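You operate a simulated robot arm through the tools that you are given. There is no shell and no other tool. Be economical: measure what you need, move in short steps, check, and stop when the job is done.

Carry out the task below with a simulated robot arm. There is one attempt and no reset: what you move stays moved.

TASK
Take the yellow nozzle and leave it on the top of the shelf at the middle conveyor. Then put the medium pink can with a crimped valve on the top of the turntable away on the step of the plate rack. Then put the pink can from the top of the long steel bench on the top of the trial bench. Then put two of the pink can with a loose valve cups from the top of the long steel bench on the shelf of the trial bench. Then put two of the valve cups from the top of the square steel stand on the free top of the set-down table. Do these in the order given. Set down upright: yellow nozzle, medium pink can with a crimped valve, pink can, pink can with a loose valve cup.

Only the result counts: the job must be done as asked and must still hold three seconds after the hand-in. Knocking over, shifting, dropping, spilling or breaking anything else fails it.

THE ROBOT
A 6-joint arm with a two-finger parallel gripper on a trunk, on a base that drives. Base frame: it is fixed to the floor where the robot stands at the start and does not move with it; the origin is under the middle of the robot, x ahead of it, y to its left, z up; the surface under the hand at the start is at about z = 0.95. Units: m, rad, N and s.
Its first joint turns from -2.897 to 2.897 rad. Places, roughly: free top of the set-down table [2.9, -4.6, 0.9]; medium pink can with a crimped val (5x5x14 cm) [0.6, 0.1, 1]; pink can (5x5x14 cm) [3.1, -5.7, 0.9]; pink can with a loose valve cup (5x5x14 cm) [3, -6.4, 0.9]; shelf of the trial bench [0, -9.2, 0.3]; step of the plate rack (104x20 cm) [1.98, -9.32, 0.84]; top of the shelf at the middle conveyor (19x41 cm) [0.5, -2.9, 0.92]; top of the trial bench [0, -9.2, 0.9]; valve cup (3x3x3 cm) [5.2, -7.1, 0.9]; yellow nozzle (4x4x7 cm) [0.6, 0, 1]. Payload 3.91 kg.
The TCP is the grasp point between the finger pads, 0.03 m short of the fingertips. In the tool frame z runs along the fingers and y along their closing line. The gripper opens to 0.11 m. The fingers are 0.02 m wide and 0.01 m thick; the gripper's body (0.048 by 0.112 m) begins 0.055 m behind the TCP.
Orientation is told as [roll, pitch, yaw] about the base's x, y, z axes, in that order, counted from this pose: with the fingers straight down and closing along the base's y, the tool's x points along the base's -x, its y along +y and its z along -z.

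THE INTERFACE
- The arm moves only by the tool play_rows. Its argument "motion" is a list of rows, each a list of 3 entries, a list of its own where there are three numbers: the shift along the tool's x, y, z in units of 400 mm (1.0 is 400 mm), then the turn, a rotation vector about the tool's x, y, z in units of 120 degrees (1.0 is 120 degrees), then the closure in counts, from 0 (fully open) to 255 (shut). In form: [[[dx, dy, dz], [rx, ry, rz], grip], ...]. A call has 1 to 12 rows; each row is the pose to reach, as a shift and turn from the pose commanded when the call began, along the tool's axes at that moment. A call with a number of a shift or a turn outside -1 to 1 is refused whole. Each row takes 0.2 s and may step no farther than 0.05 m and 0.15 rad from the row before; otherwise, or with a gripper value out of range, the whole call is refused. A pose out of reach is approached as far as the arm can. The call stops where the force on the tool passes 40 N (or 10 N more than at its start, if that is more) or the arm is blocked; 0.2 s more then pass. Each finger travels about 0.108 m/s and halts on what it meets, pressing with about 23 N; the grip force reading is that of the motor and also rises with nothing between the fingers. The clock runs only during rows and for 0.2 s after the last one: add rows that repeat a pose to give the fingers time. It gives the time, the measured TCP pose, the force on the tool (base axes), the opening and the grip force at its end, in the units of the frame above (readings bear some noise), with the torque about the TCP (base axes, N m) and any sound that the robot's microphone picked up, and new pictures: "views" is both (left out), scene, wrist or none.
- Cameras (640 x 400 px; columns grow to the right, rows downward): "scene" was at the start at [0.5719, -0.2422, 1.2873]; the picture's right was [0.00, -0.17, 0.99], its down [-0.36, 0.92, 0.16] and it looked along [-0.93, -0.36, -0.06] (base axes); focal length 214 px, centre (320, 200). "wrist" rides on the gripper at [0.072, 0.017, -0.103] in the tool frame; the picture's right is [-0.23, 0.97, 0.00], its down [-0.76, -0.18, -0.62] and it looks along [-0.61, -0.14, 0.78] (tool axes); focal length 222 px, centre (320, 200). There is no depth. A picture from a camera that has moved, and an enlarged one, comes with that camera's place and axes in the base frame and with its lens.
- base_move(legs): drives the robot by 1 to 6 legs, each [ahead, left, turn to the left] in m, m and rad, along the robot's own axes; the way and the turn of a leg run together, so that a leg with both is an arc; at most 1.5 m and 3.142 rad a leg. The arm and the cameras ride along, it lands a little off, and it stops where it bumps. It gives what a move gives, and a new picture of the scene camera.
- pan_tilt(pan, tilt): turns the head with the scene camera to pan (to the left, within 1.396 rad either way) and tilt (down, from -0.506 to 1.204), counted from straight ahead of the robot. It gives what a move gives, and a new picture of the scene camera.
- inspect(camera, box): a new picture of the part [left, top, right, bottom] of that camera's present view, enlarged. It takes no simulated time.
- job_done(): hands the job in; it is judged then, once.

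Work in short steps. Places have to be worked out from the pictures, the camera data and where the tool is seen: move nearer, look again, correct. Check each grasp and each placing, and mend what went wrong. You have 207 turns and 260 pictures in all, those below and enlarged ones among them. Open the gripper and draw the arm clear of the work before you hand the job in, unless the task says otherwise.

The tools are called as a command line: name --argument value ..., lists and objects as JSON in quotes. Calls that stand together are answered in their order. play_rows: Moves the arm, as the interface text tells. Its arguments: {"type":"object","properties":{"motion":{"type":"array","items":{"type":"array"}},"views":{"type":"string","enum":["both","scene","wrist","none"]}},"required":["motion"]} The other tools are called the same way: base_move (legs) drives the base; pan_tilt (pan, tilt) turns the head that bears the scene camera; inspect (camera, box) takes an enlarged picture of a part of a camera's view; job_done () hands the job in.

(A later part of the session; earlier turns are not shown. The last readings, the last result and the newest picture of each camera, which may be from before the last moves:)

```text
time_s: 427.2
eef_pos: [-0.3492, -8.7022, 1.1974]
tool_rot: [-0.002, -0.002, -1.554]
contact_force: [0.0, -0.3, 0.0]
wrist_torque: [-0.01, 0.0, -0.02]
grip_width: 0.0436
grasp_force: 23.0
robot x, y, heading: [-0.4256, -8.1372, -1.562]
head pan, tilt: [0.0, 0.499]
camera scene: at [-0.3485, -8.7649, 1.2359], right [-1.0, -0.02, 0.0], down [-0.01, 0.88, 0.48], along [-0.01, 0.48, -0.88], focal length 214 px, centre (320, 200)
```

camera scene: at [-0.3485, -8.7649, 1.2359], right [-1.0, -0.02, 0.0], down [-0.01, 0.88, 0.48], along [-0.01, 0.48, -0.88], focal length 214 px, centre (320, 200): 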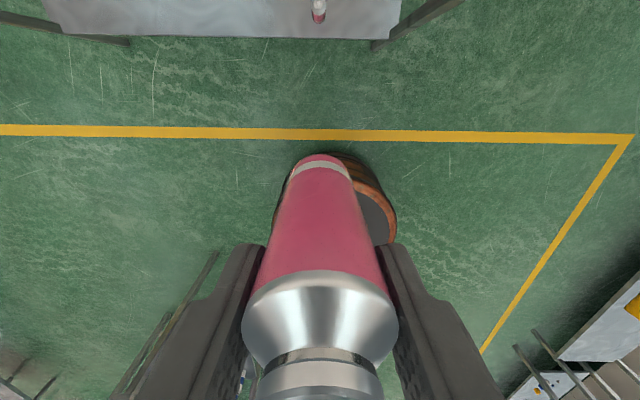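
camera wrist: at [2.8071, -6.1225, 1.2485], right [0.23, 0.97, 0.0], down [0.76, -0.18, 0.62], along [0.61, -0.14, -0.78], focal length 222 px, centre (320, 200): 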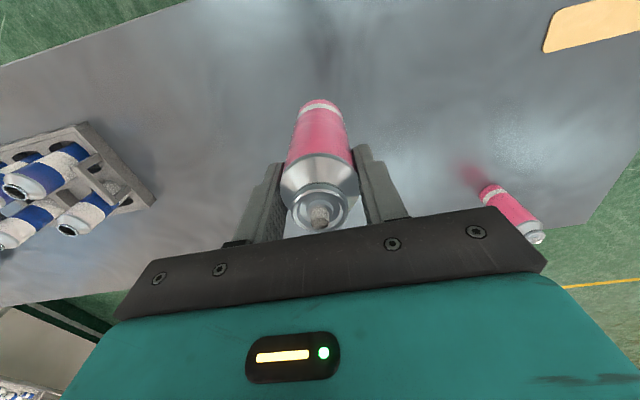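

base_move --legs '[[-0.27, 0, -0.008]]'

play_rows --motion '[[[-0.09, 0.05, 0], [0, 0, 0], 255], [[-0.18, 0.1, 0], [0, 0, 0], 255], [[-0.27, 0.15, 0.02], [0, 0, 0], 255], [[-0.36, 0.2, 0.05], [0, 0, 0], 255], [[-0.45, 0.25, 0.08], [0, 0, 0], 255], [[-0.54, 0.3, 0.11], [0, 0, 0], 255], [[-0.61, 0.34, 0.16], [0, 0, 0], 255], [[-0.651, 0.3625, 0.22], [0, 0, 0], 255]]' --views "none"

play_rows --motion '[[[0, 0, 0.1], [0, 0, 0], 255], [[0, 0, 0.2], [0, 0, 0], 255], [[0, 0, 0.3], [0, 0, 0], 255], [[0, 0, 0.4], [0, 0, 0], 255], [[0, 0, 0.5], [0, 0, 0], 255], [[0, 0, 0.6], [0, 0, 0], 255], [[0, 0, 0.7], [0, 0, 0], 255], [[0, 0, 0.8], [0, 0, 0], 255], [[0, 0, 0.9], [0, 0, 0], 255]]' --views "none"

```text
time_s: 429.1
eef_pos: [-0.3547, -8.4338, 1.1986]
tool_rot: [0.0, -0.001, -1.557]
contact_force: [-0.7, 0.6, -0.4]
wrist_torque: [0.01, -0.01, 0.0]
grip_width: 0.0434
grasp_force: 23.0
robot x, y, heading: [-0.4283, -7.8643, -1.568]
head pan, tilt: [0.0, 0.499]
camera scene: at [-0.3535, -8.4949, 1.2359], right [-1.0, -0.01, 0.0], down [-0.01, 0.88, 0.48], along [-0.01, 0.48, -0.88], focal length 214 px, centre (320, 200)
```

scene: 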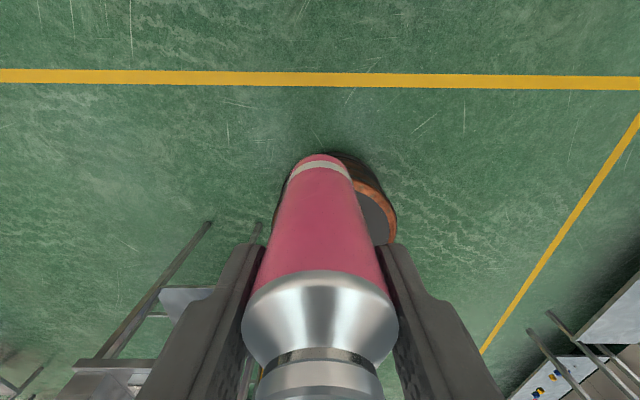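

```text
time_s: 430.9
eef_pos: [-0.2038, -8.6914, 1.1094]
tool_rot: [0.0, -0.005, -1.559]
contact_force: [-0.3, 0.4, -0.3]
wrist_torque: [-0.05, -0.05, -0.01]
grip_width: 0.0435
grasp_force: 23.1
robot x, y, heading: [-0.4313, -7.8609, -1.564]
head pan, tilt: [0.0, 0.499]
```

```text
time_s: 432.9
eef_pos: [-0.2061, -8.6933, 0.751]
tool_rot: [0.0, -0.003, -1.559]
contact_force: [0.6, 0.7, 0.4]
wrist_torque: [-0.02, -0.02, 0.01]
grip_width: 0.0434
grasp_force: 22.9
robot x, y, heading: [-0.4272, -7.8641, -1.567]
head pan, tilt: [0.0, 0.499]
```

play_rows --motion '[[[0, 0, 0.1], [0, 0, 0], 255], [[0, 0, 0.2], [0, 0, 0], 255], [[0, 0, 0.3], [0, 0, 0], 255], [[0, 0, 0.4], [0, 0, 0], 255], [[0, 0, 0.5], [0, 0, 0], 255], [[0, 0, 0.6], [0, 0, 0], 255], [[0, 0, 0.7], [0, 0, 0], 255], [[0, 0, 0.8], [0, 0, 0], 255]]' --views "none"

pan_tilt --pan 0 --tilt -0.5

base_move --legs '[[0.2, 0, 0]]'

```text
time_s: 434.7
eef_pos: [-0.2083, -8.6923, 0.4313]
tool_rot: [0.001, -0.004, -1.559]
contact_force: [0.7, 0.3, -0.3]
wrist_torque: [0.0, -0.03, 0.03]
grip_width: 0.0437
grasp_force: 23.5
robot x, y, heading: [-0.4277, -7.8634, -1.565]
head pan, tilt: [0.0, 0.499]
```

```text
time_s: 435.9
eef_pos: [-0.2082, -8.6917, 0.4314]
tool_rot: [-0.003, -0.003, -1.558]
contact_force: [0.0, 0.7, -0.5]
wrist_torque: [0.03, 0.04, 0.0]
grip_width: 0.0437
grasp_force: 23.4
robot x, y, heading: [-0.423, -7.8622, -1.565]
head pan, tilt: [0.0, -0.499]
camera scene: at [-0.2072, -8.8403, 0.493], right [-1.0, -0.01, 0.0], down [-0.01, 0.88, -0.48], along [0.0, -0.48, -0.88], focal length 214 px, centre (320, 200)
```

scene: 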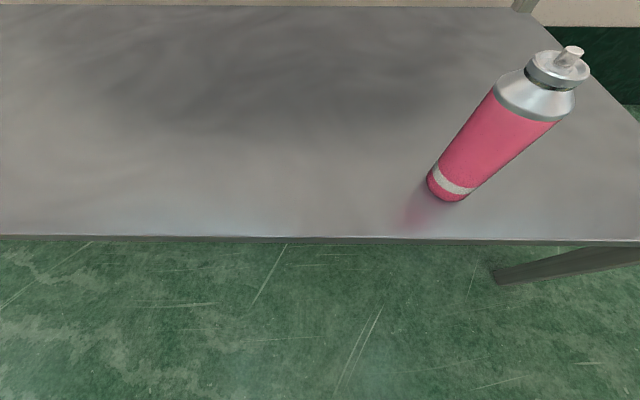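

```text
time_s: 437.6
eef_pos: [-0.2062, -8.8944, 0.4311]
tool_rot: [-0.001, -0.002, -1.56]
contact_force: [-0.4, -0.7, -0.7]
wrist_torque: [0.03, 0.03, 0.0]
grip_width: 0.0437
grasp_force: 22.8
robot x, y, heading: [-0.4256, -8.0673, -1.561]
head pan, tilt: [0.0, -0.499]
camera scene: at [-0.2052, -9.0433, 0.4928], right [-1.0, -0.01, 0.0], down [-0.01, 0.88, -0.48], along [0.01, -0.48, -0.88], focal length 214 px, centre (320, 200)
```

scene: 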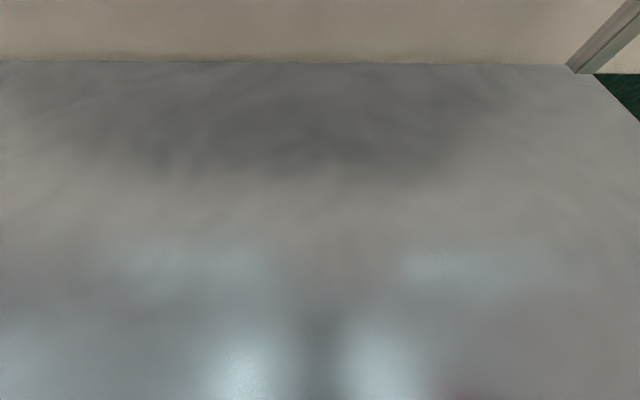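

The first can still stands. I extend the arm 7 cm and lower a little.

play_rows --motion '[[[-0.05, 0, 0.01], [0, 0, 0], 255], [[-0.1, 0, 0.02], [0, 0, 0], 255], [[-0.15, 0, 0.03], [0, 0, 0], 255], [[-0.18, 0, 0.04], [0, 0, 0], 255], [[-0.18, 0, 0.055], [0, 0, 0], 255]]' --views "wrist"

play_rows --motion '[[[0, 0, 0.01], [0, 0, 0], 255], [[0, 0, 0.018], [0, 0, 0], 255]]' --views "none"

```text
time_s: 438.8
eef_pos: [-0.2059, -8.969, 0.4091]
tool_rot: [-0.001, -0.002, -1.558]
contact_force: [0.1, 0.1, 0.1]
wrist_torque: [0.03, -0.01, -0.02]
grip_width: 0.0434
grasp_force: 22.8
robot x, y, heading: [-0.4266, -8.0665, -1.562]
head pan, tilt: [0.0, -0.499]
camera wrist: at [-0.1888, -8.8961, 0.5105], right [0.98, -0.22, 0.0], down [-0.17, -0.76, 0.62], along [-0.13, -0.61, -0.78], focal length 222 px, centre (320, 200)
```

wrist: 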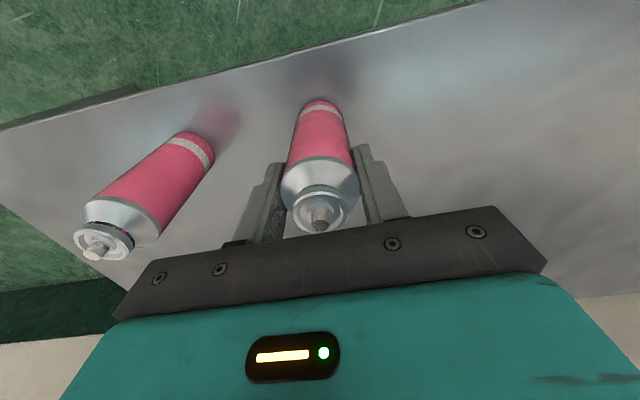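

```text
time_s: 439.4
eef_pos: [-0.2065, -8.9681, 0.4034]
tool_rot: [0.0, -0.002, -1.56]
contact_force: [-0.3, 5.3, 15.2]
wrist_torque: [0.43, 0.01, 0.03]
grip_width: 0.0435
grasp_force: 22.5
robot x, y, heading: [-0.4246, -8.0726, -1.561]
head pan, tilt: [0.0, -0.499]
```

Contact. I seat it, release and withdraw horizontally as before.

play_rows --motion '[[[0, 0, 0.004], [0, 0, 0], 255], [[0, 0, 0.004], [0, 0, 0], 230], [[0, 0, 0.0], [0, 0, 0], 180], [[0, 0, -0.005], [0, 0, 0], 60], [[0, 0, -0.015], [0, 0, 0], 40], [[0, 0, -0.02], [0, 0, 0], 40], [[0.05, 0, -0.02], [0, 0, 0], 40], [[0.12, 0, -0.02], [0, 0, 0], 40], [[0.2, 0, -0.02], [0, 0, 0], 40], [[0.3, 0, -0.02], [0, 0, 0], 40], [[0.4, 0, -0.02], [0, 0, 0], 40]]' --views "scene"

base_move --legs '[[-0.2, 0, 0]]'

```text
time_s: 441.8
eef_pos: [-0.208, -8.8061, 0.41]
tool_rot: [-0.001, -0.002, -1.558]
contact_force: [0.4, -0.5, -0.1]
wrist_torque: [-0.01, -0.01, -0.01]
grip_width: 0.0927
grasp_force: 0.0
robot x, y, heading: [-0.4248, -8.0669, -1.566]
head pan, tilt: [0.0, -0.499]
camera scene: at [-0.2069, -8.9541, 0.4725], right [-1.0, -0.01, 0.0], down [-0.01, 0.88, -0.48], along [0.01, -0.48, -0.88], focal length 214 px, centre (320, 200)
```

scene: 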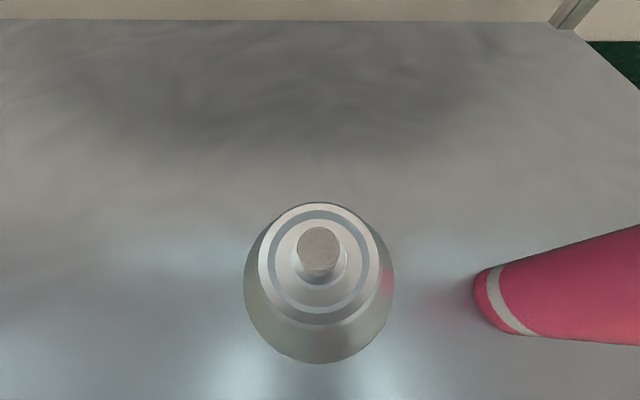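

```text
time_s: 443.4
eef_pos: [-0.2094, -8.6033, 0.4103]
tool_rot: [-0.003, -0.002, -1.558]
contact_force: [-0.1, 0.0, 0.0]
wrist_torque: [0.03, -0.04, 0.01]
grip_width: 0.0928
grasp_force: 0.0
robot x, y, heading: [-0.4289, -7.8655, -1.567]
head pan, tilt: [0.0, -0.499]
camera scene: at [-0.2093, -8.7518, 0.4725], right [-1.0, -0.01, 0.0], down [-0.01, 0.88, -0.48], along [0.0, -0.48, -0.88], focal length 214 px, centre (320, 200)
```

scene: 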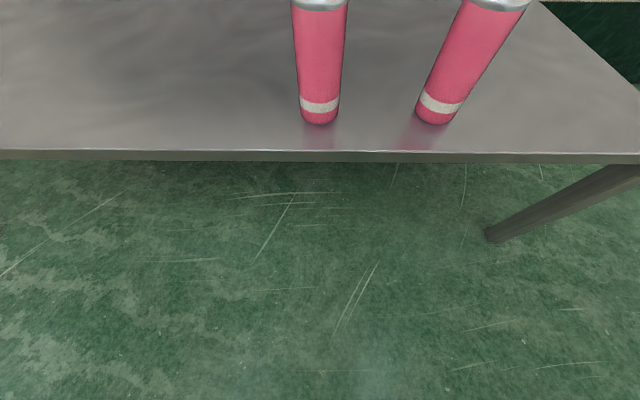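

Both cans stand upright on the shelf. I raise the arm, retract, and head for the square stand.

play_rows --motion '[[[0, 0, -0.11], [0, 0, 0], 40], [[0, 0, -0.22], [0, 0, 0], 40], [[0, 0, -0.33], [0, 0, 0], 40], [[0, 0, -0.44], [0, 0, 0], 40], [[0, 0, -0.55], [0, 0, 0], 40], [[0, 0, -0.66], [0, 0, 0], 40], [[0, 0, -0.77], [0, 0, 0], 40], [[0, 0, -0.88], [0, 0, 0], 40], [[0, 0, -0.98], [0, 0, 0], 40]]' --views "none"

play_rows --motion '[[[0, 0, -0.11], [0, 0, 0], 40], [[0, 0, -0.22], [0, 0, 0], 40], [[0, 0, -0.33], [0, 0, 0], 40], [[0, 0, -0.44], [0, 0, 0], 40], [[0, 0, -0.55], [0, 0, 0], 40], [[0, 0, -0.66], [0, 0, 0], 40], [[0, 0, -0.77], [0, 0, 0], 40], [[0, 0, -0.88], [0, 0, 0], 40], [[0, 0, -0.96], [0, 0, 0], 40]]' --views "none"

play_rows --motion '[[[0.08, -0.08, 0], [0, 0, 0], 40], [[0.16, -0.16, 0], [0, 0, 0], 40], [[0.24, -0.24, 0], [0, 0, 0], 40], [[0.32, -0.32, 0], [0, 0, 0], 40], [[0.4, -0.4, 0], [0, 0, 0], 40], [[0.5, -0.45, 0], [0, 0, 0], 40]]' --views "none"

base_move --legs '[[0.27, 0, 0], [0, 1.2, 0], [0, 1.1, 0], [0, 0, 1.57]]'

```text
time_s: 445.4
eef_pos: [-0.2121, -8.6028, 0.8026]
tool_rot: [0.0, -0.002, -1.56]
contact_force: [0.7, -0.5, -0.6]
wrist_torque: [0.04, 0.03, 0.01]
grip_width: 0.0926
grasp_force: 0.1
robot x, y, heading: [-0.4297, -7.8615, -1.565]
head pan, tilt: [0.0, -0.499]
```

```text
time_s: 447.4
eef_pos: [-0.2088, -8.6026, 1.1879]
tool_rot: [-0.002, -0.001, -1.56]
contact_force: [-0.5, 0.2, 0.3]
wrist_torque: [0.01, 0.01, -0.01]
grip_width: 0.0927
grasp_force: 0.1
robot x, y, heading: [-0.4292, -7.8637, -1.569]
head pan, tilt: [0.0, -0.499]
```

```text
time_s: 448.8
eef_pos: [-0.3922, -8.4058, 1.1877]
tool_rot: [-0.001, -0.001, -1.561]
contact_force: [-0.3, -1.2, 0.1]
wrist_torque: [0.09, 0.02, 0.01]
grip_width: 0.0929
grasp_force: 0.1
robot x, y, heading: [-0.4338, -7.8692, -1.564]
head pan, tilt: [0.0, -0.499]
```

```text
time_s: 465.6
eef_pos: [2.4433, -8.0614, 1.1881]
tool_rot: [-0.001, -0.001, 0.025]
contact_force: [-0.1, -0.3, 0.1]
wrist_torque: [-0.01, -0.02, 0.03]
grip_width: 0.0925
grasp_force: 0.0
robot x, y, heading: [1.9048, -8.1057, 0.019]
head pan, tilt: [0.0, -0.499]
camera scene: at [2.5937, -8.0557, 1.2506], right [0.02, -1.0, 0.0], down [-0.88, -0.02, -0.48], along [0.48, 0.01, -0.88], focal length 214 px, centre (320, 200)
```

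scene: 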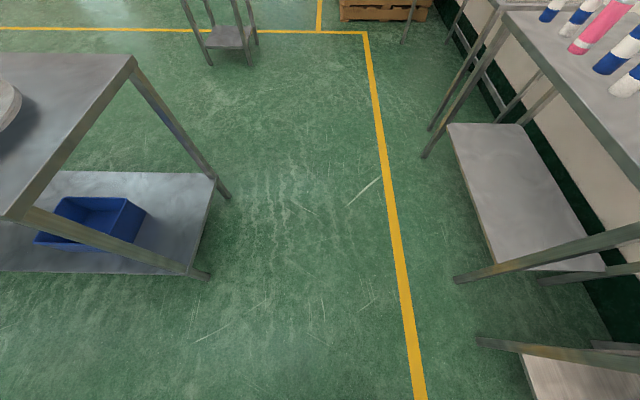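

Clear. I drive forward past the bench end and then left to the stand.

base_move --legs '[[1.2, 0, -0.02], [1.15, 0, 0], [0, 0.95, 0]]'

pan_tilt --pan 0 --tilt -0.4

```text
time_s: 481.6
eef_pos: [4.7642, -7.1031, 1.1878]
tool_rot: [-0.003, -0.003, 0.014]
contact_force: [0.7, 0.1, 0.4]
wrist_torque: [0.0, 0.0, 0.0]
grip_width: 0.0929
grasp_force: 0.1
robot x, y, heading: [4.2264, -7.1431, 0.01]
head pan, tilt: [0.0, -0.499]
camera scene: at [4.9136, -7.0992, 1.2507], right [0.01, -1.0, 0.0], down [-0.88, -0.01, -0.48], along [0.48, 0.01, -0.88], focal length 214 px, centre (320, 200)
```

scene: 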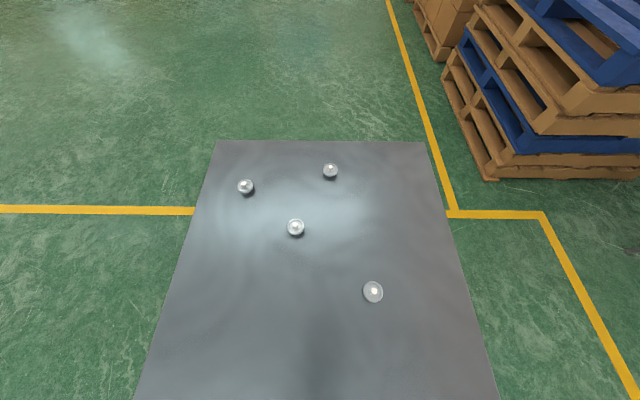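

```text
time_s: 482.3
eef_pos: [4.7638, -7.1026, 1.1891]
tool_rot: [-0.002, -0.002, 0.014]
contact_force: [-0.2, 0.9, -0.2]
wrist_torque: [0.01, -0.03, 0.02]
grip_width: 0.0926
grasp_force: 0.0
robot x, y, heading: [4.225, -7.1449, 0.014]
head pan, tilt: [0.0, -0.4]
camera scene: at [4.9067, -7.0993, 1.2445], right [0.01, -1.0, 0.0], down [-0.92, -0.01, -0.39], along [0.39, 0.0, -0.92], focal length 214 px, centre (320, 200)
```

scene: 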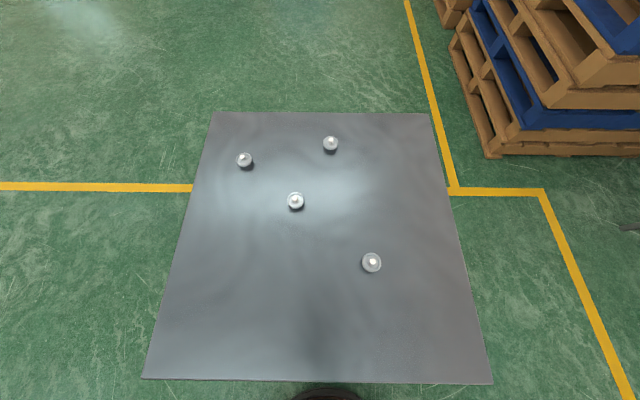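

Four valve cups are on the stand. Nearest P≈(4.946,-7.177), then Q≈(5.044,-7.06). I move above P and lower for a close look.

play_rows --motion '[[[-0.1, -0.04, 0], [0, 0, 0], 90], [[-0.2, -0.08, 0], [0, 0, 0], 90], [[-0.3, -0.13, 0], [0, 0, 0], 90], [[-0.4, -0.17, 0], [0, 0, 0], 90], [[-0.4525, -0.191, 0.07], [0, 0, 0], 90], [[-0.4525, -0.191, 0.17], [0, 0, 0], 90], [[-0.4525, -0.191, 0.27], [0, 0, 0], 90], [[-0.4525, -0.191, 0.37], [0, 0, 0], 90], [[-0.4525, -0.191, 0.37], [0, 0, 0], 90]]' --views "wrist"

pan_tilt --pan 0 --tilt 0.6

```text
time_s: 484.3
eef_pos: [4.9455, -7.1757, 1.0411]
tool_rot: [0.0, -0.002, 0.015]
contact_force: [0.0, -0.5, 0.2]
wrist_torque: [-0.01, 0.02, 0.02]
grip_width: 0.0712
grasp_force: 0.0
robot x, y, heading: [4.228, -7.1426, 0.007]
head pan, tilt: [0.0, -0.4]
camera wrist: at [4.8734, -7.162, 1.1434], right [0.21, 0.98, 0.0], down [0.76, -0.17, 0.62], along [0.61, -0.13, -0.78], focal length 222 px, centre (320, 200)
```

wrist: 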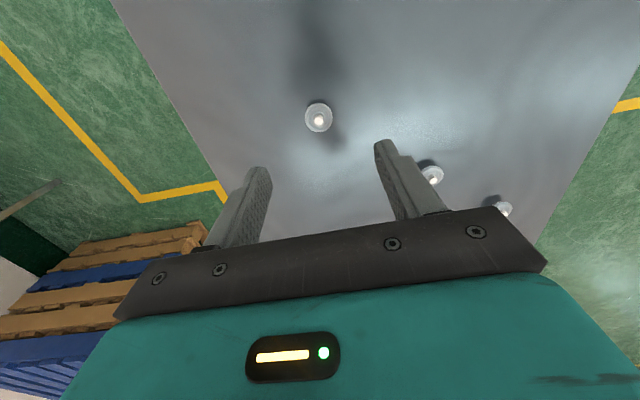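

```text
time_s: 485.5
eef_pos: [4.9443, -7.1781, 1.0413]
tool_rot: [-0.003, -0.002, 0.015]
contact_force: [-0.7, 0.3, 0.2]
wrist_torque: [-0.02, -0.03, -0.01]
grip_width: 0.0712
grasp_force: 0.1
robot x, y, heading: [4.2248, -7.1415, 0.008]
head pan, tilt: [0.0, 0.6]
camera scene: at [4.9997, -7.1738, 1.0826], right [0.01, -1.0, 0.0], down [-0.83, -0.01, 0.56], along [-0.56, -0.01, -0.83], focal length 214 px, centre (320, 200)
```

scene: 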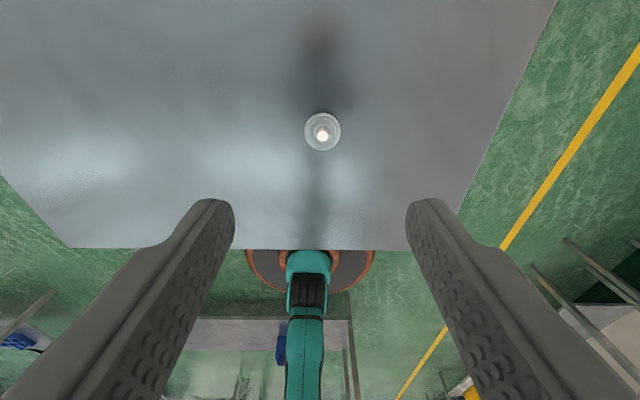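

The cup's rim top is at z≈0.908, centre (4.949,-7.177). I lower so the fingertips are a few mm above the surface and grip.

play_rows --motion '[[[-0.011, 0.002, 0.1], [0, 0, 0], 90], [[-0.011, 0.002, 0.2], [0, 0, 0], 90], [[-0.011, 0.002, 0.26], [0, 0, 0], 90], [[-0.011, 0.002, 0.285], [0, 0, 0], 90], [[-0.011, 0.002, 0.285], [0, 0, 0], 200], [[-0.011, 0.002, 0.285], [0, 0, 0], 255], [[-0.011, 0.002, 0.285], [0, 0, 0], 255], [[-0.011, 0.002, 0.285], [0, 0, 0], 255]]' --views "both"

```text
time_s: 486.6
eef_pos: [4.95, -7.1763, 0.9293]
tool_rot: [-0.001, -0.013, 0.013]
contact_force: [-1.0, 3.1, 11.9]
wrist_torque: [0.27, 0.12, -0.01]
grip_width: 0.0279
grasp_force: 4.1
robot x, y, heading: [4.2261, -7.1414, 0.008]
head pan, tilt: [0.0, 0.6]
stopped in row 5: the force on the tool passed its limit at 52 N (the readings are from after the stop); the commanded pose is now the measured one
camera scene: at [5.005, -7.1738, 0.9715], right [0.01, -1.0, 0.0], down [-0.83, -0.01, 0.55], along [-0.55, -0.01, -0.83], focal length 214 px, centre (320, 200)
camera wrist: at [4.8782, -7.162, 1.0313], right [0.21, 0.98, 0.0], down [0.76, -0.17, 0.63], along [0.62, -0.13, -0.77], focal length 222 px, centre (320, 200)
```

scene: 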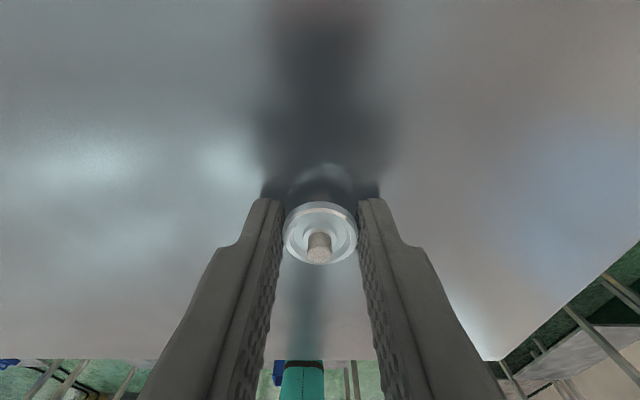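
wrist: 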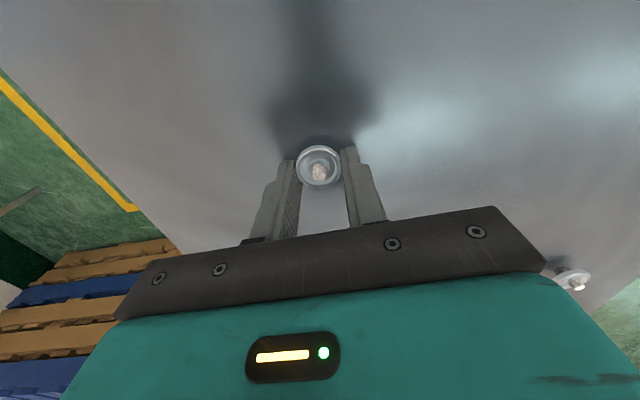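

The fingertips touched the top (surface ≈0.899). I rise 4 mm and finish closing.

play_rows --motion '[[[0, 0, -0.01], [0, 0, 0], 255], [[0, 0, -0.01], [0, 0.006, 0], 255], [[0, 0, -0.01], [0, 0.006, 0], 255], [[0, 0, -0.05], [0, 0.006, 0], 255], [[0, 0, -0.12], [0, 0.006, 0], 255]]' --views "both"

```text
time_s: 487.8
eef_pos: [4.9512, -7.1764, 0.979]
tool_rot: [0.0, 0.004, 0.014]
contact_force: [0.4, -0.2, 0.0]
wrist_torque: [0.03, 0.02, -0.03]
grip_width: 0.0242
grasp_force: 22.7
robot x, y, heading: [4.2257, -7.1412, 0.006]
head pan, tilt: [0.0, 0.6]
camera scene: at [5.0056, -7.1738, 1.0188], right [0.01, -1.0, 0.0], down [-0.82, -0.01, 0.57], along [-0.57, -0.01, -0.82], focal length 214 px, centre (320, 200)
camera wrist: at [4.8798, -7.162, 1.0805], right [0.21, 0.98, 0.0], down [0.77, -0.17, 0.62], along [0.61, -0.13, -0.78], focal length 222 px, centre (320, 200)
```

scene: 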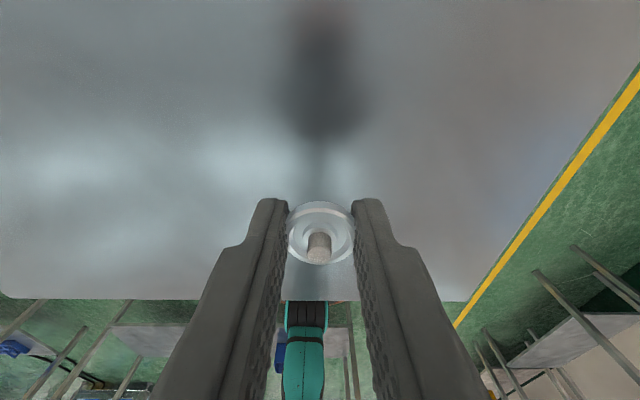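
wrist: 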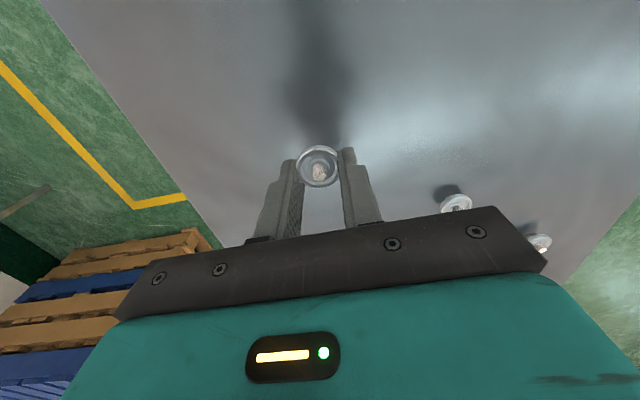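

Valve cup gripped. I lift, retract a little, back off and drive along the open +x side toward the set-down table.

play_rows --motion '[[[0, 0, -0.1], [0, 0, 0], 255], [[0, 0, -0.2], [0, 0, 0], 255], [[0, 0, -0.3], [0, 0, 0], 255], [[0, 0, -0.4], [0, 0, 0], 255], [[0.08, 0.05, -0.5], [0, 0, 0], 255], [[0.18, 0.08, -0.5], [0, 0, 0], 255], [[0.28, 0.1, -0.5], [0, 0, 0], 255], [[0.38, 0.12, -0.5], [0, 0, 0], 255]]' --views "none"

base_move --legs '[[-0.15, 0, 0], [0, 1.3, 0], [0, 1.2, 0], [0, 0, 3.13]]'

pan_tilt --pan 0 --tilt -0.5

```text
refused: row 5 steps farther than a row can; nothing moved
```

```text
time_s: 508.3
eef_pos: [3.3458, -4.5443, 0.9777]
tool_rot: [0.0, 0.002, 3.102]
contact_force: [0.3, 0.8, 0.0]
wrist_torque: [0.0, -0.02, 0.02]
grip_width: 0.0258
grasp_force: 23.2
robot x, y, heading: [4.0697, -4.617, 3.102]
head pan, tilt: [0.0, 0.6]
camera scene: at [3.2917, -4.5414, 1.019], right [0.04, 1.0, 0.0], down [0.82, -0.03, 0.57], along [0.57, -0.02, -0.82], focal length 214 px, centre (320, 200)
```

scene: 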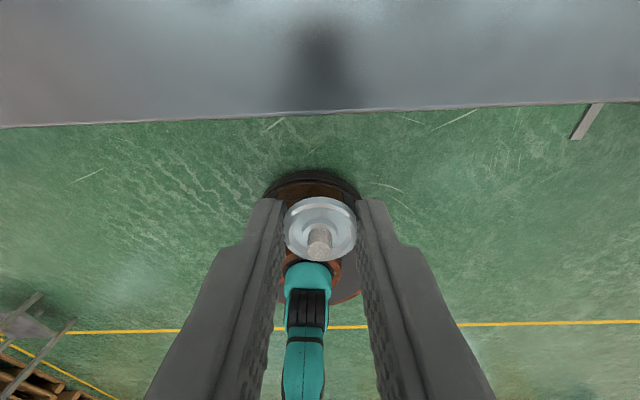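

```text
time_s: 509.6
eef_pos: [3.3471, -4.5454, 0.9776]
tool_rot: [0.002, 0.002, 3.103]
contact_force: [-0.4, -0.5, -0.6]
wrist_torque: [0.03, -0.03, -0.02]
grip_width: 0.026
grasp_force: 22.9
robot x, y, heading: [4.0698, -4.6159, 3.1]
head pan, tilt: [0.0, -0.499]
camera scene: at [3.1965, -4.5376, 1.0401], right [0.04, 1.0, 0.0], down [0.88, -0.03, -0.48], along [-0.48, 0.02, -0.88], focal length 214 px, centre (320, 200)
```

scene: 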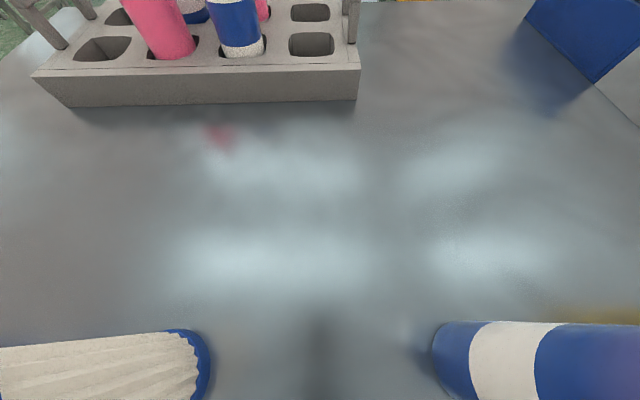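

The arm move was refused, so the base drove with the hand low; no contact was felt. I raise the hand straight up now.

play_rows --motion '[[[0, 0, -0.1], [0, 0, 0], 255], [[0, 0, -0.2], [0, 0, 0], 255], [[0, 0, -0.3], [0, 0, 0], 255], [[0, 0, -0.4], [0, 0, 0], 255], [[0, 0, -0.5], [0, 0, 0], 255], [[0.1, 0, -0.54], [0, 0, 0], 255], [[0.2, 0, -0.54], [0, 0, 0], 255], [[0.2, 0, -0.54], [0, 0, 0], 255]]' --views "both"

```text
time_s: 511.4
eef_pos: [3.4263, -4.5488, 1.1966]
tool_rot: [0.0, 0.001, 3.102]
contact_force: [-0.2, 0.2, -0.2]
wrist_torque: [0.01, -0.01, 0.01]
grip_width: 0.026
grasp_force: 22.7
robot x, y, heading: [4.0692, -4.6191, 3.1]
head pan, tilt: [0.0, -0.499]
camera scene: at [3.2754, -4.54, 1.2578], right [0.04, 1.0, 0.0], down [0.88, -0.03, -0.48], along [-0.48, 0.02, -0.88], focal length 214 px, centre (320, 200)
camera wrist: at [3.4983, -4.5691, 1.2984], right [-0.27, -0.96, 0.0], down [-0.76, 0.21, 0.62], along [-0.6, 0.17, -0.78], focal length 222 px, centre (320, 200)
```

scene: 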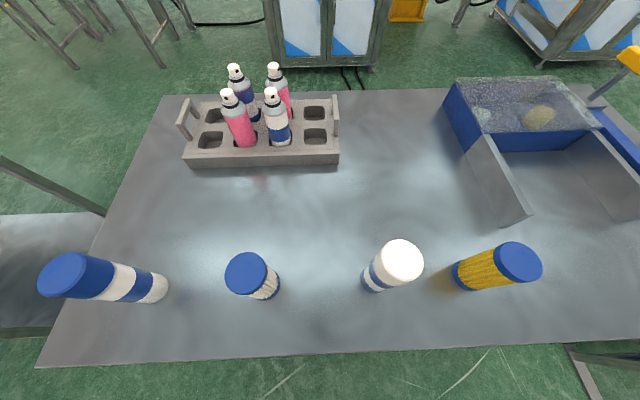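
wrist: 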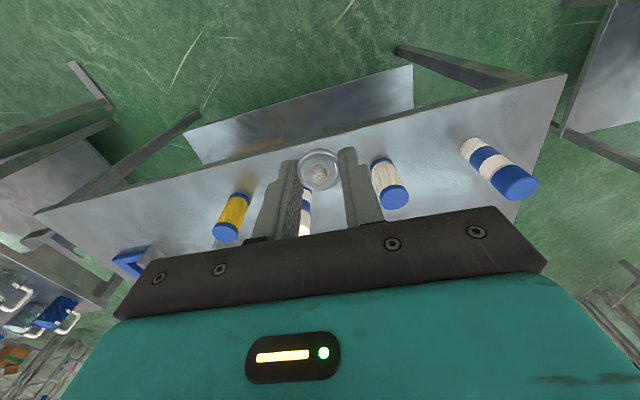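

Everything on the set-down table stands. The free area is around x≈3.0–3.1, y≈-4.55…-4.35. I drive 0.17 m closer.

base_move --legs '[[0.17, 0, 0.04]]'

```text
time_s: 512.9
eef_pos: [3.2531, -4.569, 1.196]
tool_rot: [0.002, 0.0, -3.142]
contact_force: [-0.1, -0.7, 0.4]
wrist_torque: [-0.03, -0.01, -0.01]
grip_width: 0.0257
grasp_force: 23.0
robot x, y, heading: [3.8968, -4.6132, 3.144]
head pan, tilt: [0.0, -0.499]
camera scene: at [3.1029, -4.5676, 1.2578], right [0.0, 1.0, 0.0], down [0.88, 0.0, -0.48], along [-0.48, 0.0, -0.88], focal length 214 px, centre (320, 200)
```

scene: 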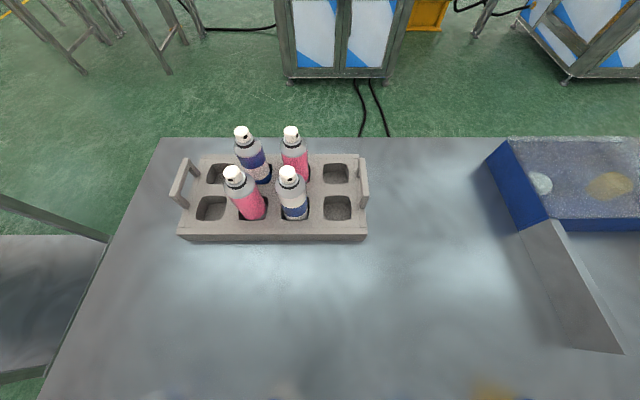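

I place the first cup at about (3.05,-4.36): move over at height, then lower.

play_rows --motion '[[[-0.075, -0.075, 0], [0, 0, 0], 255], [[-0.15, -0.15, 0], [0, 0, 0], 255], [[-0.225, -0.225, 0], [0, 0, 0], 255], [[-0.3, -0.3, 0], [0, 0, 0], 255], [[-0.375, -0.38, 0], [0, 0, 0], 255], [[-0.45, -0.46, 0], [0, 0, 0], 255], [[-0.508, -0.5225, 0.02], [0, 0, 0], 255], [[-0.508, -0.5225, 0.12], [0, 0, 0], 255], [[-0.508, -0.5225, 0.24], [0, 0, 0], 255], [[-0.508, -0.5225, 0.36], [0, 0, 0], 255], [[-0.508, -0.5225, 0.47], [0, 0, 0], 255]]' --views "both"

```text
time_s: 515.3
eef_pos: [3.0501, -4.359, 1.0085]
tool_rot: [0.001, 0.002, -3.144]
contact_force: [0.6, 0.6, 1.6]
wrist_torque: [-0.01, 0.05, 0.0]
grip_width: 0.0258
grasp_force: 22.9
robot x, y, heading: [3.8965, -4.6172, 3.136]
head pan, tilt: [0.0, -0.499]
camera scene: at [2.9003, -4.3575, 1.0709], right [0.0, 1.0, 0.0], down [0.88, 0.0, -0.48], along [-0.48, 0.0, -0.88], focal length 214 px, centre (320, 200)
camera wrist: at [3.1241, -4.3777, 1.1112], right [-0.23, -0.97, 0.0], down [-0.76, 0.18, 0.62], along [-0.61, 0.14, -0.78], focal length 222 px, centre (320, 200)
```

scene: 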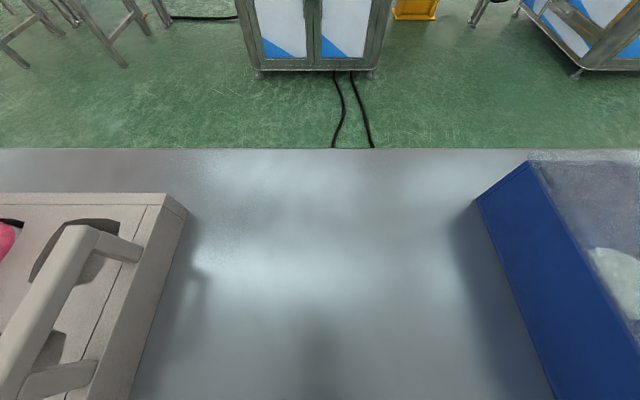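
wrist: 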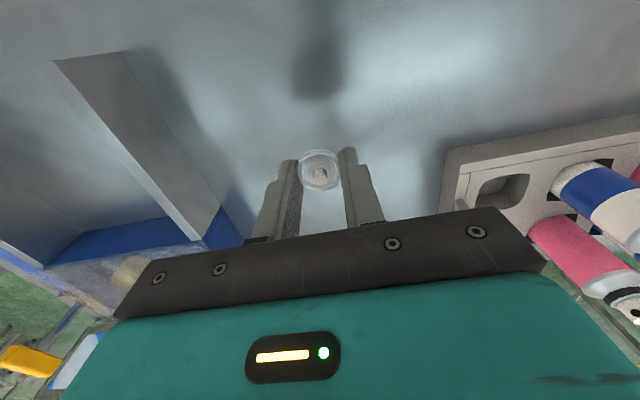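

Free surface below. I lower closer, then in small steps.

play_rows --motion '[[[0, 0, 0.08], [0, 0, 0], 255], [[0, 0, 0.16], [0, 0, 0], 255]]' --views "none"

play_rows --motion '[[[0, 0, 0.012], [0, 0, 0], 255], [[0, 0, 0.02], [0, 0, 0], 255]]' --views "none"

play_rows --motion '[[[0, 0, 0.006], [0, 0, 0], 255], [[0, 0, 0.012], [0, 0, 0], 255]]' --views "wrist"

```text
time_s: 515.9
eef_pos: [3.0498, -4.3605, 0.9452]
tool_rot: [0.0, 0.001, -3.141]
contact_force: [-0.2, -0.6, 0.3]
wrist_torque: [-0.02, 0.02, 0.0]
grip_width: 0.0255
grasp_force: 23.2
robot x, y, heading: [3.8979, -4.617, 3.135]
head pan, tilt: [0.0, -0.499]
```

```text
time_s: 516.5
eef_pos: [3.0502, -4.3597, 0.9374]
tool_rot: [-0.001, 0.001, -3.14]
contact_force: [0.0, -1.0, -1.3]
wrist_torque: [0.0, -0.01, 0.0]
grip_width: 0.0257
grasp_force: 23.1
robot x, y, heading: [3.9005, -4.6108, 3.137]
head pan, tilt: [0.0, -0.499]
```

```text
time_s: 517.1
eef_pos: [3.0496, -4.3601, 0.931]
tool_rot: [0.0, 0.002, -3.143]
contact_force: [0.7, -0.1, -0.9]
wrist_torque: [-0.01, -0.02, 0.06]
grip_width: 0.0257
grasp_force: 22.3
robot x, y, heading: [3.9007, -4.6156, 3.139]
head pan, tilt: [0.0, -0.499]
camera wrist: at [3.1241, -4.3788, 1.0339], right [-0.23, -0.97, 0.0], down [-0.76, 0.18, 0.62], along [-0.61, 0.14, -0.78], focal length 222 px, centre (320, 200)
```

wrist: 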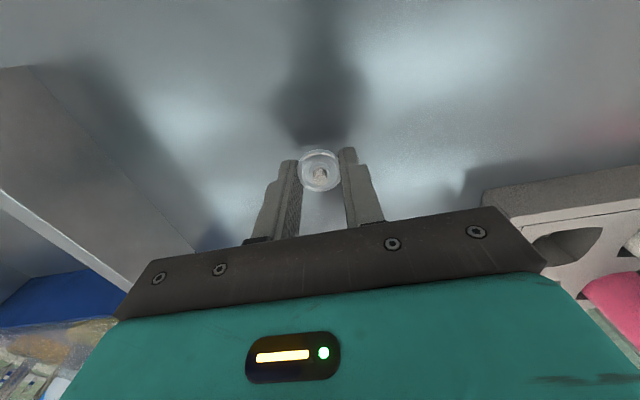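

play_rows --motion '[[[0, 0, 0.006], [0, 0, 0], 255], [[0, 0, 0.01], [0, 0, 0], 255]]' --views "none"

play_rows --motion '[[[0, 0, 0.006], [0, 0, 0], 255], [[0, 0, 0.01], [0, 0, 0], 255]]' --views "none"

play_rows --motion '[[[0, 0, 0.005], [0, 0, 0], 255], [[0, 0, 0.008], [0, 0, 0], 255]]' --views "wrist"

```text
time_s: 517.7
eef_pos: [3.0504, -4.3589, 0.927]
tool_rot: [-0.001, 0.002, -3.14]
contact_force: [0.1, -0.2, 0.9]
wrist_torque: [0.01, -0.01, 0.01]
grip_width: 0.0258
grasp_force: 23.1
robot x, y, heading: [3.9013, -4.6156, 3.137]
head pan, tilt: [0.0, -0.499]
```

```text
time_s: 518.3
eef_pos: [3.0502, -4.3605, 0.9236]
tool_rot: [0.001, 0.002, -3.142]
contact_force: [0.5, 0.8, -0.3]
wrist_torque: [0.03, -0.01, 0.03]
grip_width: 0.0257
grasp_force: 23.1
robot x, y, heading: [3.9019, -4.6128, 3.142]
head pan, tilt: [0.0, -0.499]
```

```text
time_s: 518.9
eef_pos: [3.0506, -4.3596, 0.9211]
tool_rot: [0.0, 0.002, -3.141]
contact_force: [-0.2, -0.2, -0.4]
wrist_torque: [0.0, 0.01, 0.0]
grip_width: 0.026
grasp_force: 22.9
robot x, y, heading: [3.8984, -4.6153, 3.141]
head pan, tilt: [0.0, -0.499]
camera wrist: at [3.1241, -4.3785, 1.0223], right [-0.23, -0.97, 0.0], down [-0.76, 0.18, 0.62], along [-0.61, 0.14, -0.78], focal length 222 px, centre (320, 200)
```

wrist: 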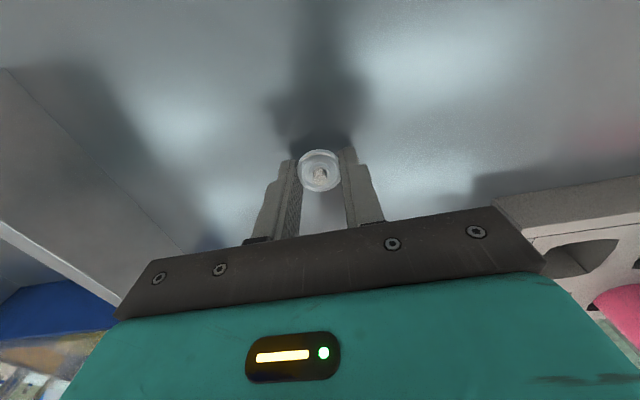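

Still no contact; a few more small steps.

play_rows --motion '[[[0, 0, 0.006], [0, 0, 0], 255], [[0, 0, 0.01], [0, 0, 0], 255]]' --views "none"

play_rows --motion '[[[0, 0, 0.006], [0, 0, 0], 255], [[0, 0, 0.01], [0, 0, 0], 255]]' --views "none"

play_rows --motion '[[[0, 0, 0.005], [0, 0, 0], 255], [[0, 0, 0.008], [0, 0, 0], 255]]' --views "none"

```text
time_s: 519.5
eef_pos: [3.0503, -4.3602, 0.9164]
tool_rot: [-0.002, 0.002, -3.143]
contact_force: [-0.3, 0.4, -0.3]
wrist_torque: [-0.02, 0.0, 0.01]
grip_width: 0.0259
grasp_force: 22.9
robot x, y, heading: [3.9001, -4.6193, 3.138]
head pan, tilt: [0.0, -0.499]
```

```text
time_s: 520.1
eef_pos: [3.0488, -4.3602, 0.9111]
tool_rot: [0.0, 0.001, -3.141]
contact_force: [0.3, -0.1, 0.2]
wrist_torque: [-0.01, 0.04, 0.01]
grip_width: 0.0259
grasp_force: 23.1
robot x, y, heading: [3.9, -4.6166, 3.138]
head pan, tilt: [0.0, -0.499]
```

```text
time_s: 520.7
eef_pos: [3.0499, -4.3594, 0.91]
tool_rot: [-0.002, -0.002, -3.141]
contact_force: [-11.5, 0.6, 21.7]
wrist_torque: [-0.3, 0.09, -0.2]
grip_width: 0.0262
grasp_force: 22.9
robot x, y, heading: [3.9028, -4.6168, 3.137]
head pan, tilt: [0.0, -0.499]
```

Contact at z≈0.910. I open moderately and rise.

play_rows --motion '[[[0, 0, -0.004], [0, 0, 0], 240], [[0, 0, -0.004], [0, 0, 0], 180], [[0, 0, -0.004], [0, 0, 0], 110], [[0, 0, -0.004], [0, 0, 0], 110], [[0, 0, -0.06], [0, 0, 0], 110], [[0, 0, -0.16], [0, 0, 0], 110], [[0, 0, -0.28], [0, 0, 0], 110], [[0, 0, -0.4], [0, 0, 0], 110], [[0, 0, -0.52], [0, 0, 0], 110], [[0, 0, -0.64], [0, 0, 0], 110], [[0, 0, -0.72], [0, 0, 0], 110]]' --views "wrist"

```text
time_s: 523.1
eef_pos: [3.0533, -4.3641, 1.1915]
tool_rot: [-0.003, 0.0, -3.141]
contact_force: [-0.4, -0.1, -0.7]
wrist_torque: [-0.02, 0.01, 0.0]
grip_width: 0.0627
grasp_force: 0.1
out of reach, approached as far as the arm can: row 11
robot x, y, heading: [3.8983, -4.6161, 3.141]
head pan, tilt: [0.0, -0.499]
camera wrist: at [3.1271, -4.3815, 1.2929], right [-0.23, -0.97, 0.0], down [-0.76, 0.18, 0.62], along [-0.61, 0.14, -0.78], focal length 222 px, centre (320, 200)
```

wrist: 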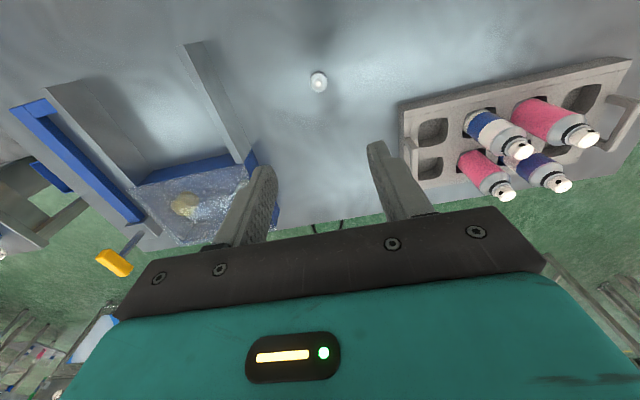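

Cup 1 sits on the table. I retract and drive back to the stand for the second.

play_rows --motion '[[[0.08, 0.06, 0], [0, 0, 0], 110], [[0.16, 0.12, 0], [0, 0, 0], 110], [[0.24, 0.18, 0], [0, 0, 0], 110], [[0.32, 0.24, 0], [0, 0, 0], 110], [[0.4, 0.3, 0], [0, 0, 0], 110], [[0.48, 0.36, 0], [0, 0, 0], 110], [[0.56, 0.42, 0], [0, 0, 0], 110], [[0.62, 0.47, 0], [0, 0, 0], 110]]' --views "none"

```text
time_s: 524.9
eef_pos: [3.3007, -4.549, 1.1905]
tool_rot: [0.001, 0.004, 3.141]
contact_force: [-0.8, 0.1, -0.5]
wrist_torque: [-0.01, -0.08, 0.0]
grip_width: 0.0626
grasp_force: 0.0
robot x, y, heading: [3.8991, -4.6139, 3.137]
head pan, tilt: [0.0, -0.499]
```

base_move --legs '[[-0.3, 0, 0], [0, 0, -3.137], [0, -1.25, 0], [0, -1.2, 0]]'

pan_tilt --pan 0 --tilt -0.3

```text
time_s: 545.8
eef_pos: [4.949, -7.1211, 1.1917]
tool_rot: [0.0, 0.001, 0.054]
contact_force: [0.0, 0.3, -0.3]
wrist_torque: [0.0, 0.03, -0.02]
grip_width: 0.0625
grasp_force: 0.1
robot x, y, heading: [4.347, -7.0845, 0.051]
head pan, tilt: [0.0, -0.499]
camera scene: at [5.099, -7.11, 1.2536], right [0.06, -1.0, 0.0], down [-0.88, -0.05, -0.48], along [0.48, 0.03, -0.88], focal length 214 px, centre (320, 200)
```

scene: 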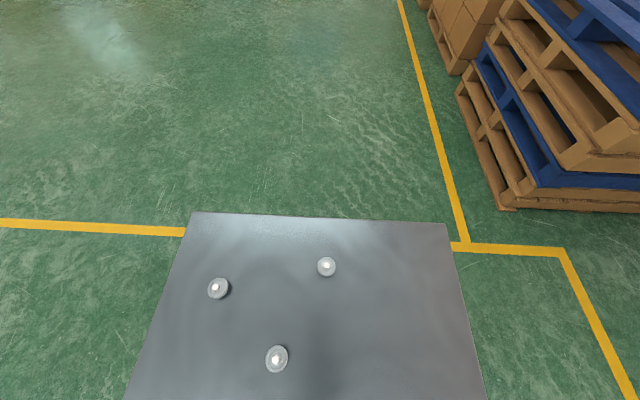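

```text
time_s: 546.6
eef_pos: [4.9493, -7.1203, 1.1915]
tool_rot: [-0.001, 0.002, 0.057]
contact_force: [-0.3, 0.2, 0.0]
wrist_torque: [0.01, -0.01, -0.03]
grip_width: 0.0625
grasp_force: 0.1
robot x, y, heading: [4.3476, -7.0893, 0.053]
head pan, tilt: [0.0, -0.3]
camera scene: at [5.0845, -7.1108, 1.2421], right [0.06, -1.0, 0.0], down [-0.95, -0.05, -0.29], along [0.29, 0.02, -0.96], focal length 214 px, centre (320, 200)
```

scene: 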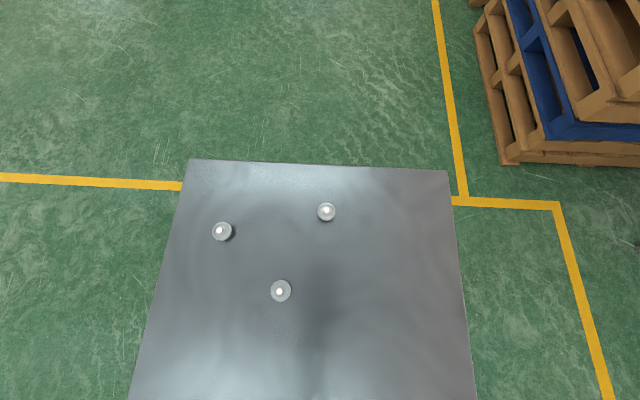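

Q at about (5.047,-7.055). I move above it and lower for a close look.

play_rows --motion '[[[-0.1, 0.05, 0], [0, 0, 0], 100], [[-0.2, 0.1, 0], [0, 0, 0], 100], [[-0.2536, 0.1486, 0.03], [0, 0, 0], 100], [[-0.2536, 0.1486, 0.13], [0, 0, 0], 100], [[-0.2536, 0.1486, 0.23], [0, 0, 0], 100], [[-0.2536, 0.1486, 0.33], [0, 0, 0], 100], [[-0.2536, 0.1486, 0.375], [0, 0, 0], 100], [[-0.2536, 0.1486, 0.375], [0, 0, 0], 100]]' --views "wrist"

pan_tilt --pan 0 --tilt 0.6

```text
time_s: 548.4
eef_pos: [5.0454, -7.0569, 1.0414]
tool_rot: [0.0, 0.002, 0.056]
contact_force: [-0.3, 0.3, 0.0]
wrist_torque: [0.01, 0.0, -0.03]
grip_width: 0.0668
grasp_force: 0.1
robot x, y, heading: [4.3462, -7.0902, 0.058]
head pan, tilt: [0.0, -0.3]
camera wrist: at [4.9741, -7.0451, 1.1439], right [0.17, 0.99, 0.0], down [0.77, -0.13, 0.62], along [0.61, -0.11, -0.78], focal length 222 px, centre (320, 200)
```

wrist: 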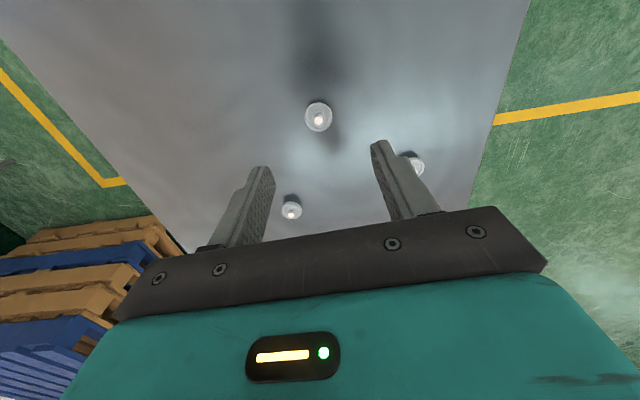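

```text
time_s: 549.6
eef_pos: [5.0468, -7.0568, 1.0416]
tool_rot: [0.0, 0.002, 0.053]
contact_force: [0.2, -0.1, -0.5]
wrist_torque: [-0.01, 0.0, 0.01]
grip_width: 0.067
grasp_force: 0.0
robot x, y, heading: [4.3465, -7.0867, 0.054]
head pan, tilt: [0.0, 0.6]
camera scene: at [5.1007, -7.0515, 1.0825], right [0.06, -1.0, 0.0], down [-0.82, -0.05, 0.57], along [-0.56, -0.03, -0.82], focal length 214 px, centre (320, 200)
```

scene: 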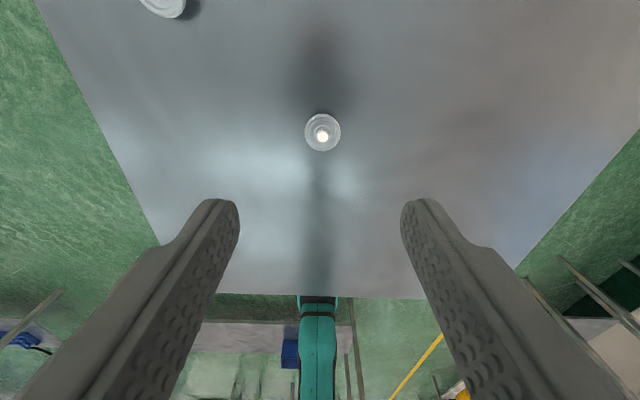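

Same alignment as before. I lower to z≈0.934 (tips ~4 mm above the top), grip and lift.

play_rows --motion '[[[-0.01, 0.002, 0.1], [0, 0, 0], 100], [[-0.01, 0.002, 0.2], [0, 0, 0], 100], [[-0.01, 0.002, 0.25], [0, 0, 0], 100], [[-0.01, 0.002, 0.269], [0, 0, 0], 100], [[-0.01, 0.002, 0.269], [0, 0, 0], 200], [[-0.01, 0.002, 0.269], [0, 0, 0], 255], [[-0.01, 0.002, 0.269], [0, 0, 0], 255], [[-0.01, 0.002, 0.269], [0, 0, 0], 255], [[-0.01, 0.002, 0.2], [0, 0, 0], 255], [[-0.01, 0.002, 0.1], [0, 0, 0], 255], [[-0.01, 0.002, 0.0], [0, 0, 0], 255]]' --views "both"

```text
time_s: 552.0
eef_pos: [5.0503, -7.0537, 1.0397]
tool_rot: [0.001, 0.003, 0.055]
contact_force: [0.8, 0.2, -0.4]
wrist_torque: [-0.01, 0.05, 0.03]
grip_width: 0.024
grasp_force: 22.9
robot x, y, heading: [4.3494, -7.0889, 0.049]
head pan, tilt: [0.0, 0.6]
camera scene: at [5.1052, -7.0479, 1.0802], right [0.06, -1.0, 0.0], down [-0.82, -0.05, 0.57], along [-0.57, -0.03, -0.82], focal length 214 px, centre (320, 200)
camera wrist: at [4.9788, -7.0415, 1.1419], right [0.17, 0.99, 0.0], down [0.77, -0.13, 0.62], along [0.61, -0.11, -0.78], focal length 222 px, centre (320, 200)
```

scene: 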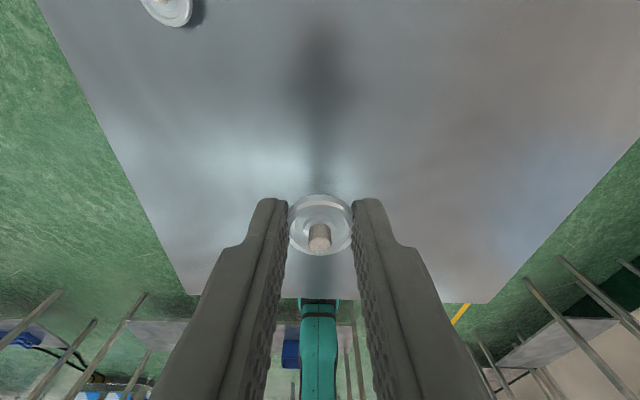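
wrist: 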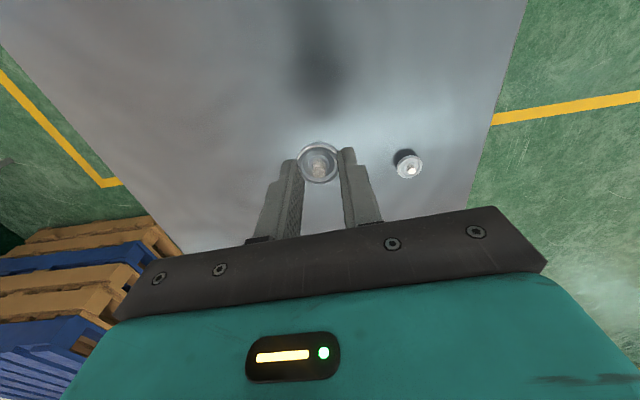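

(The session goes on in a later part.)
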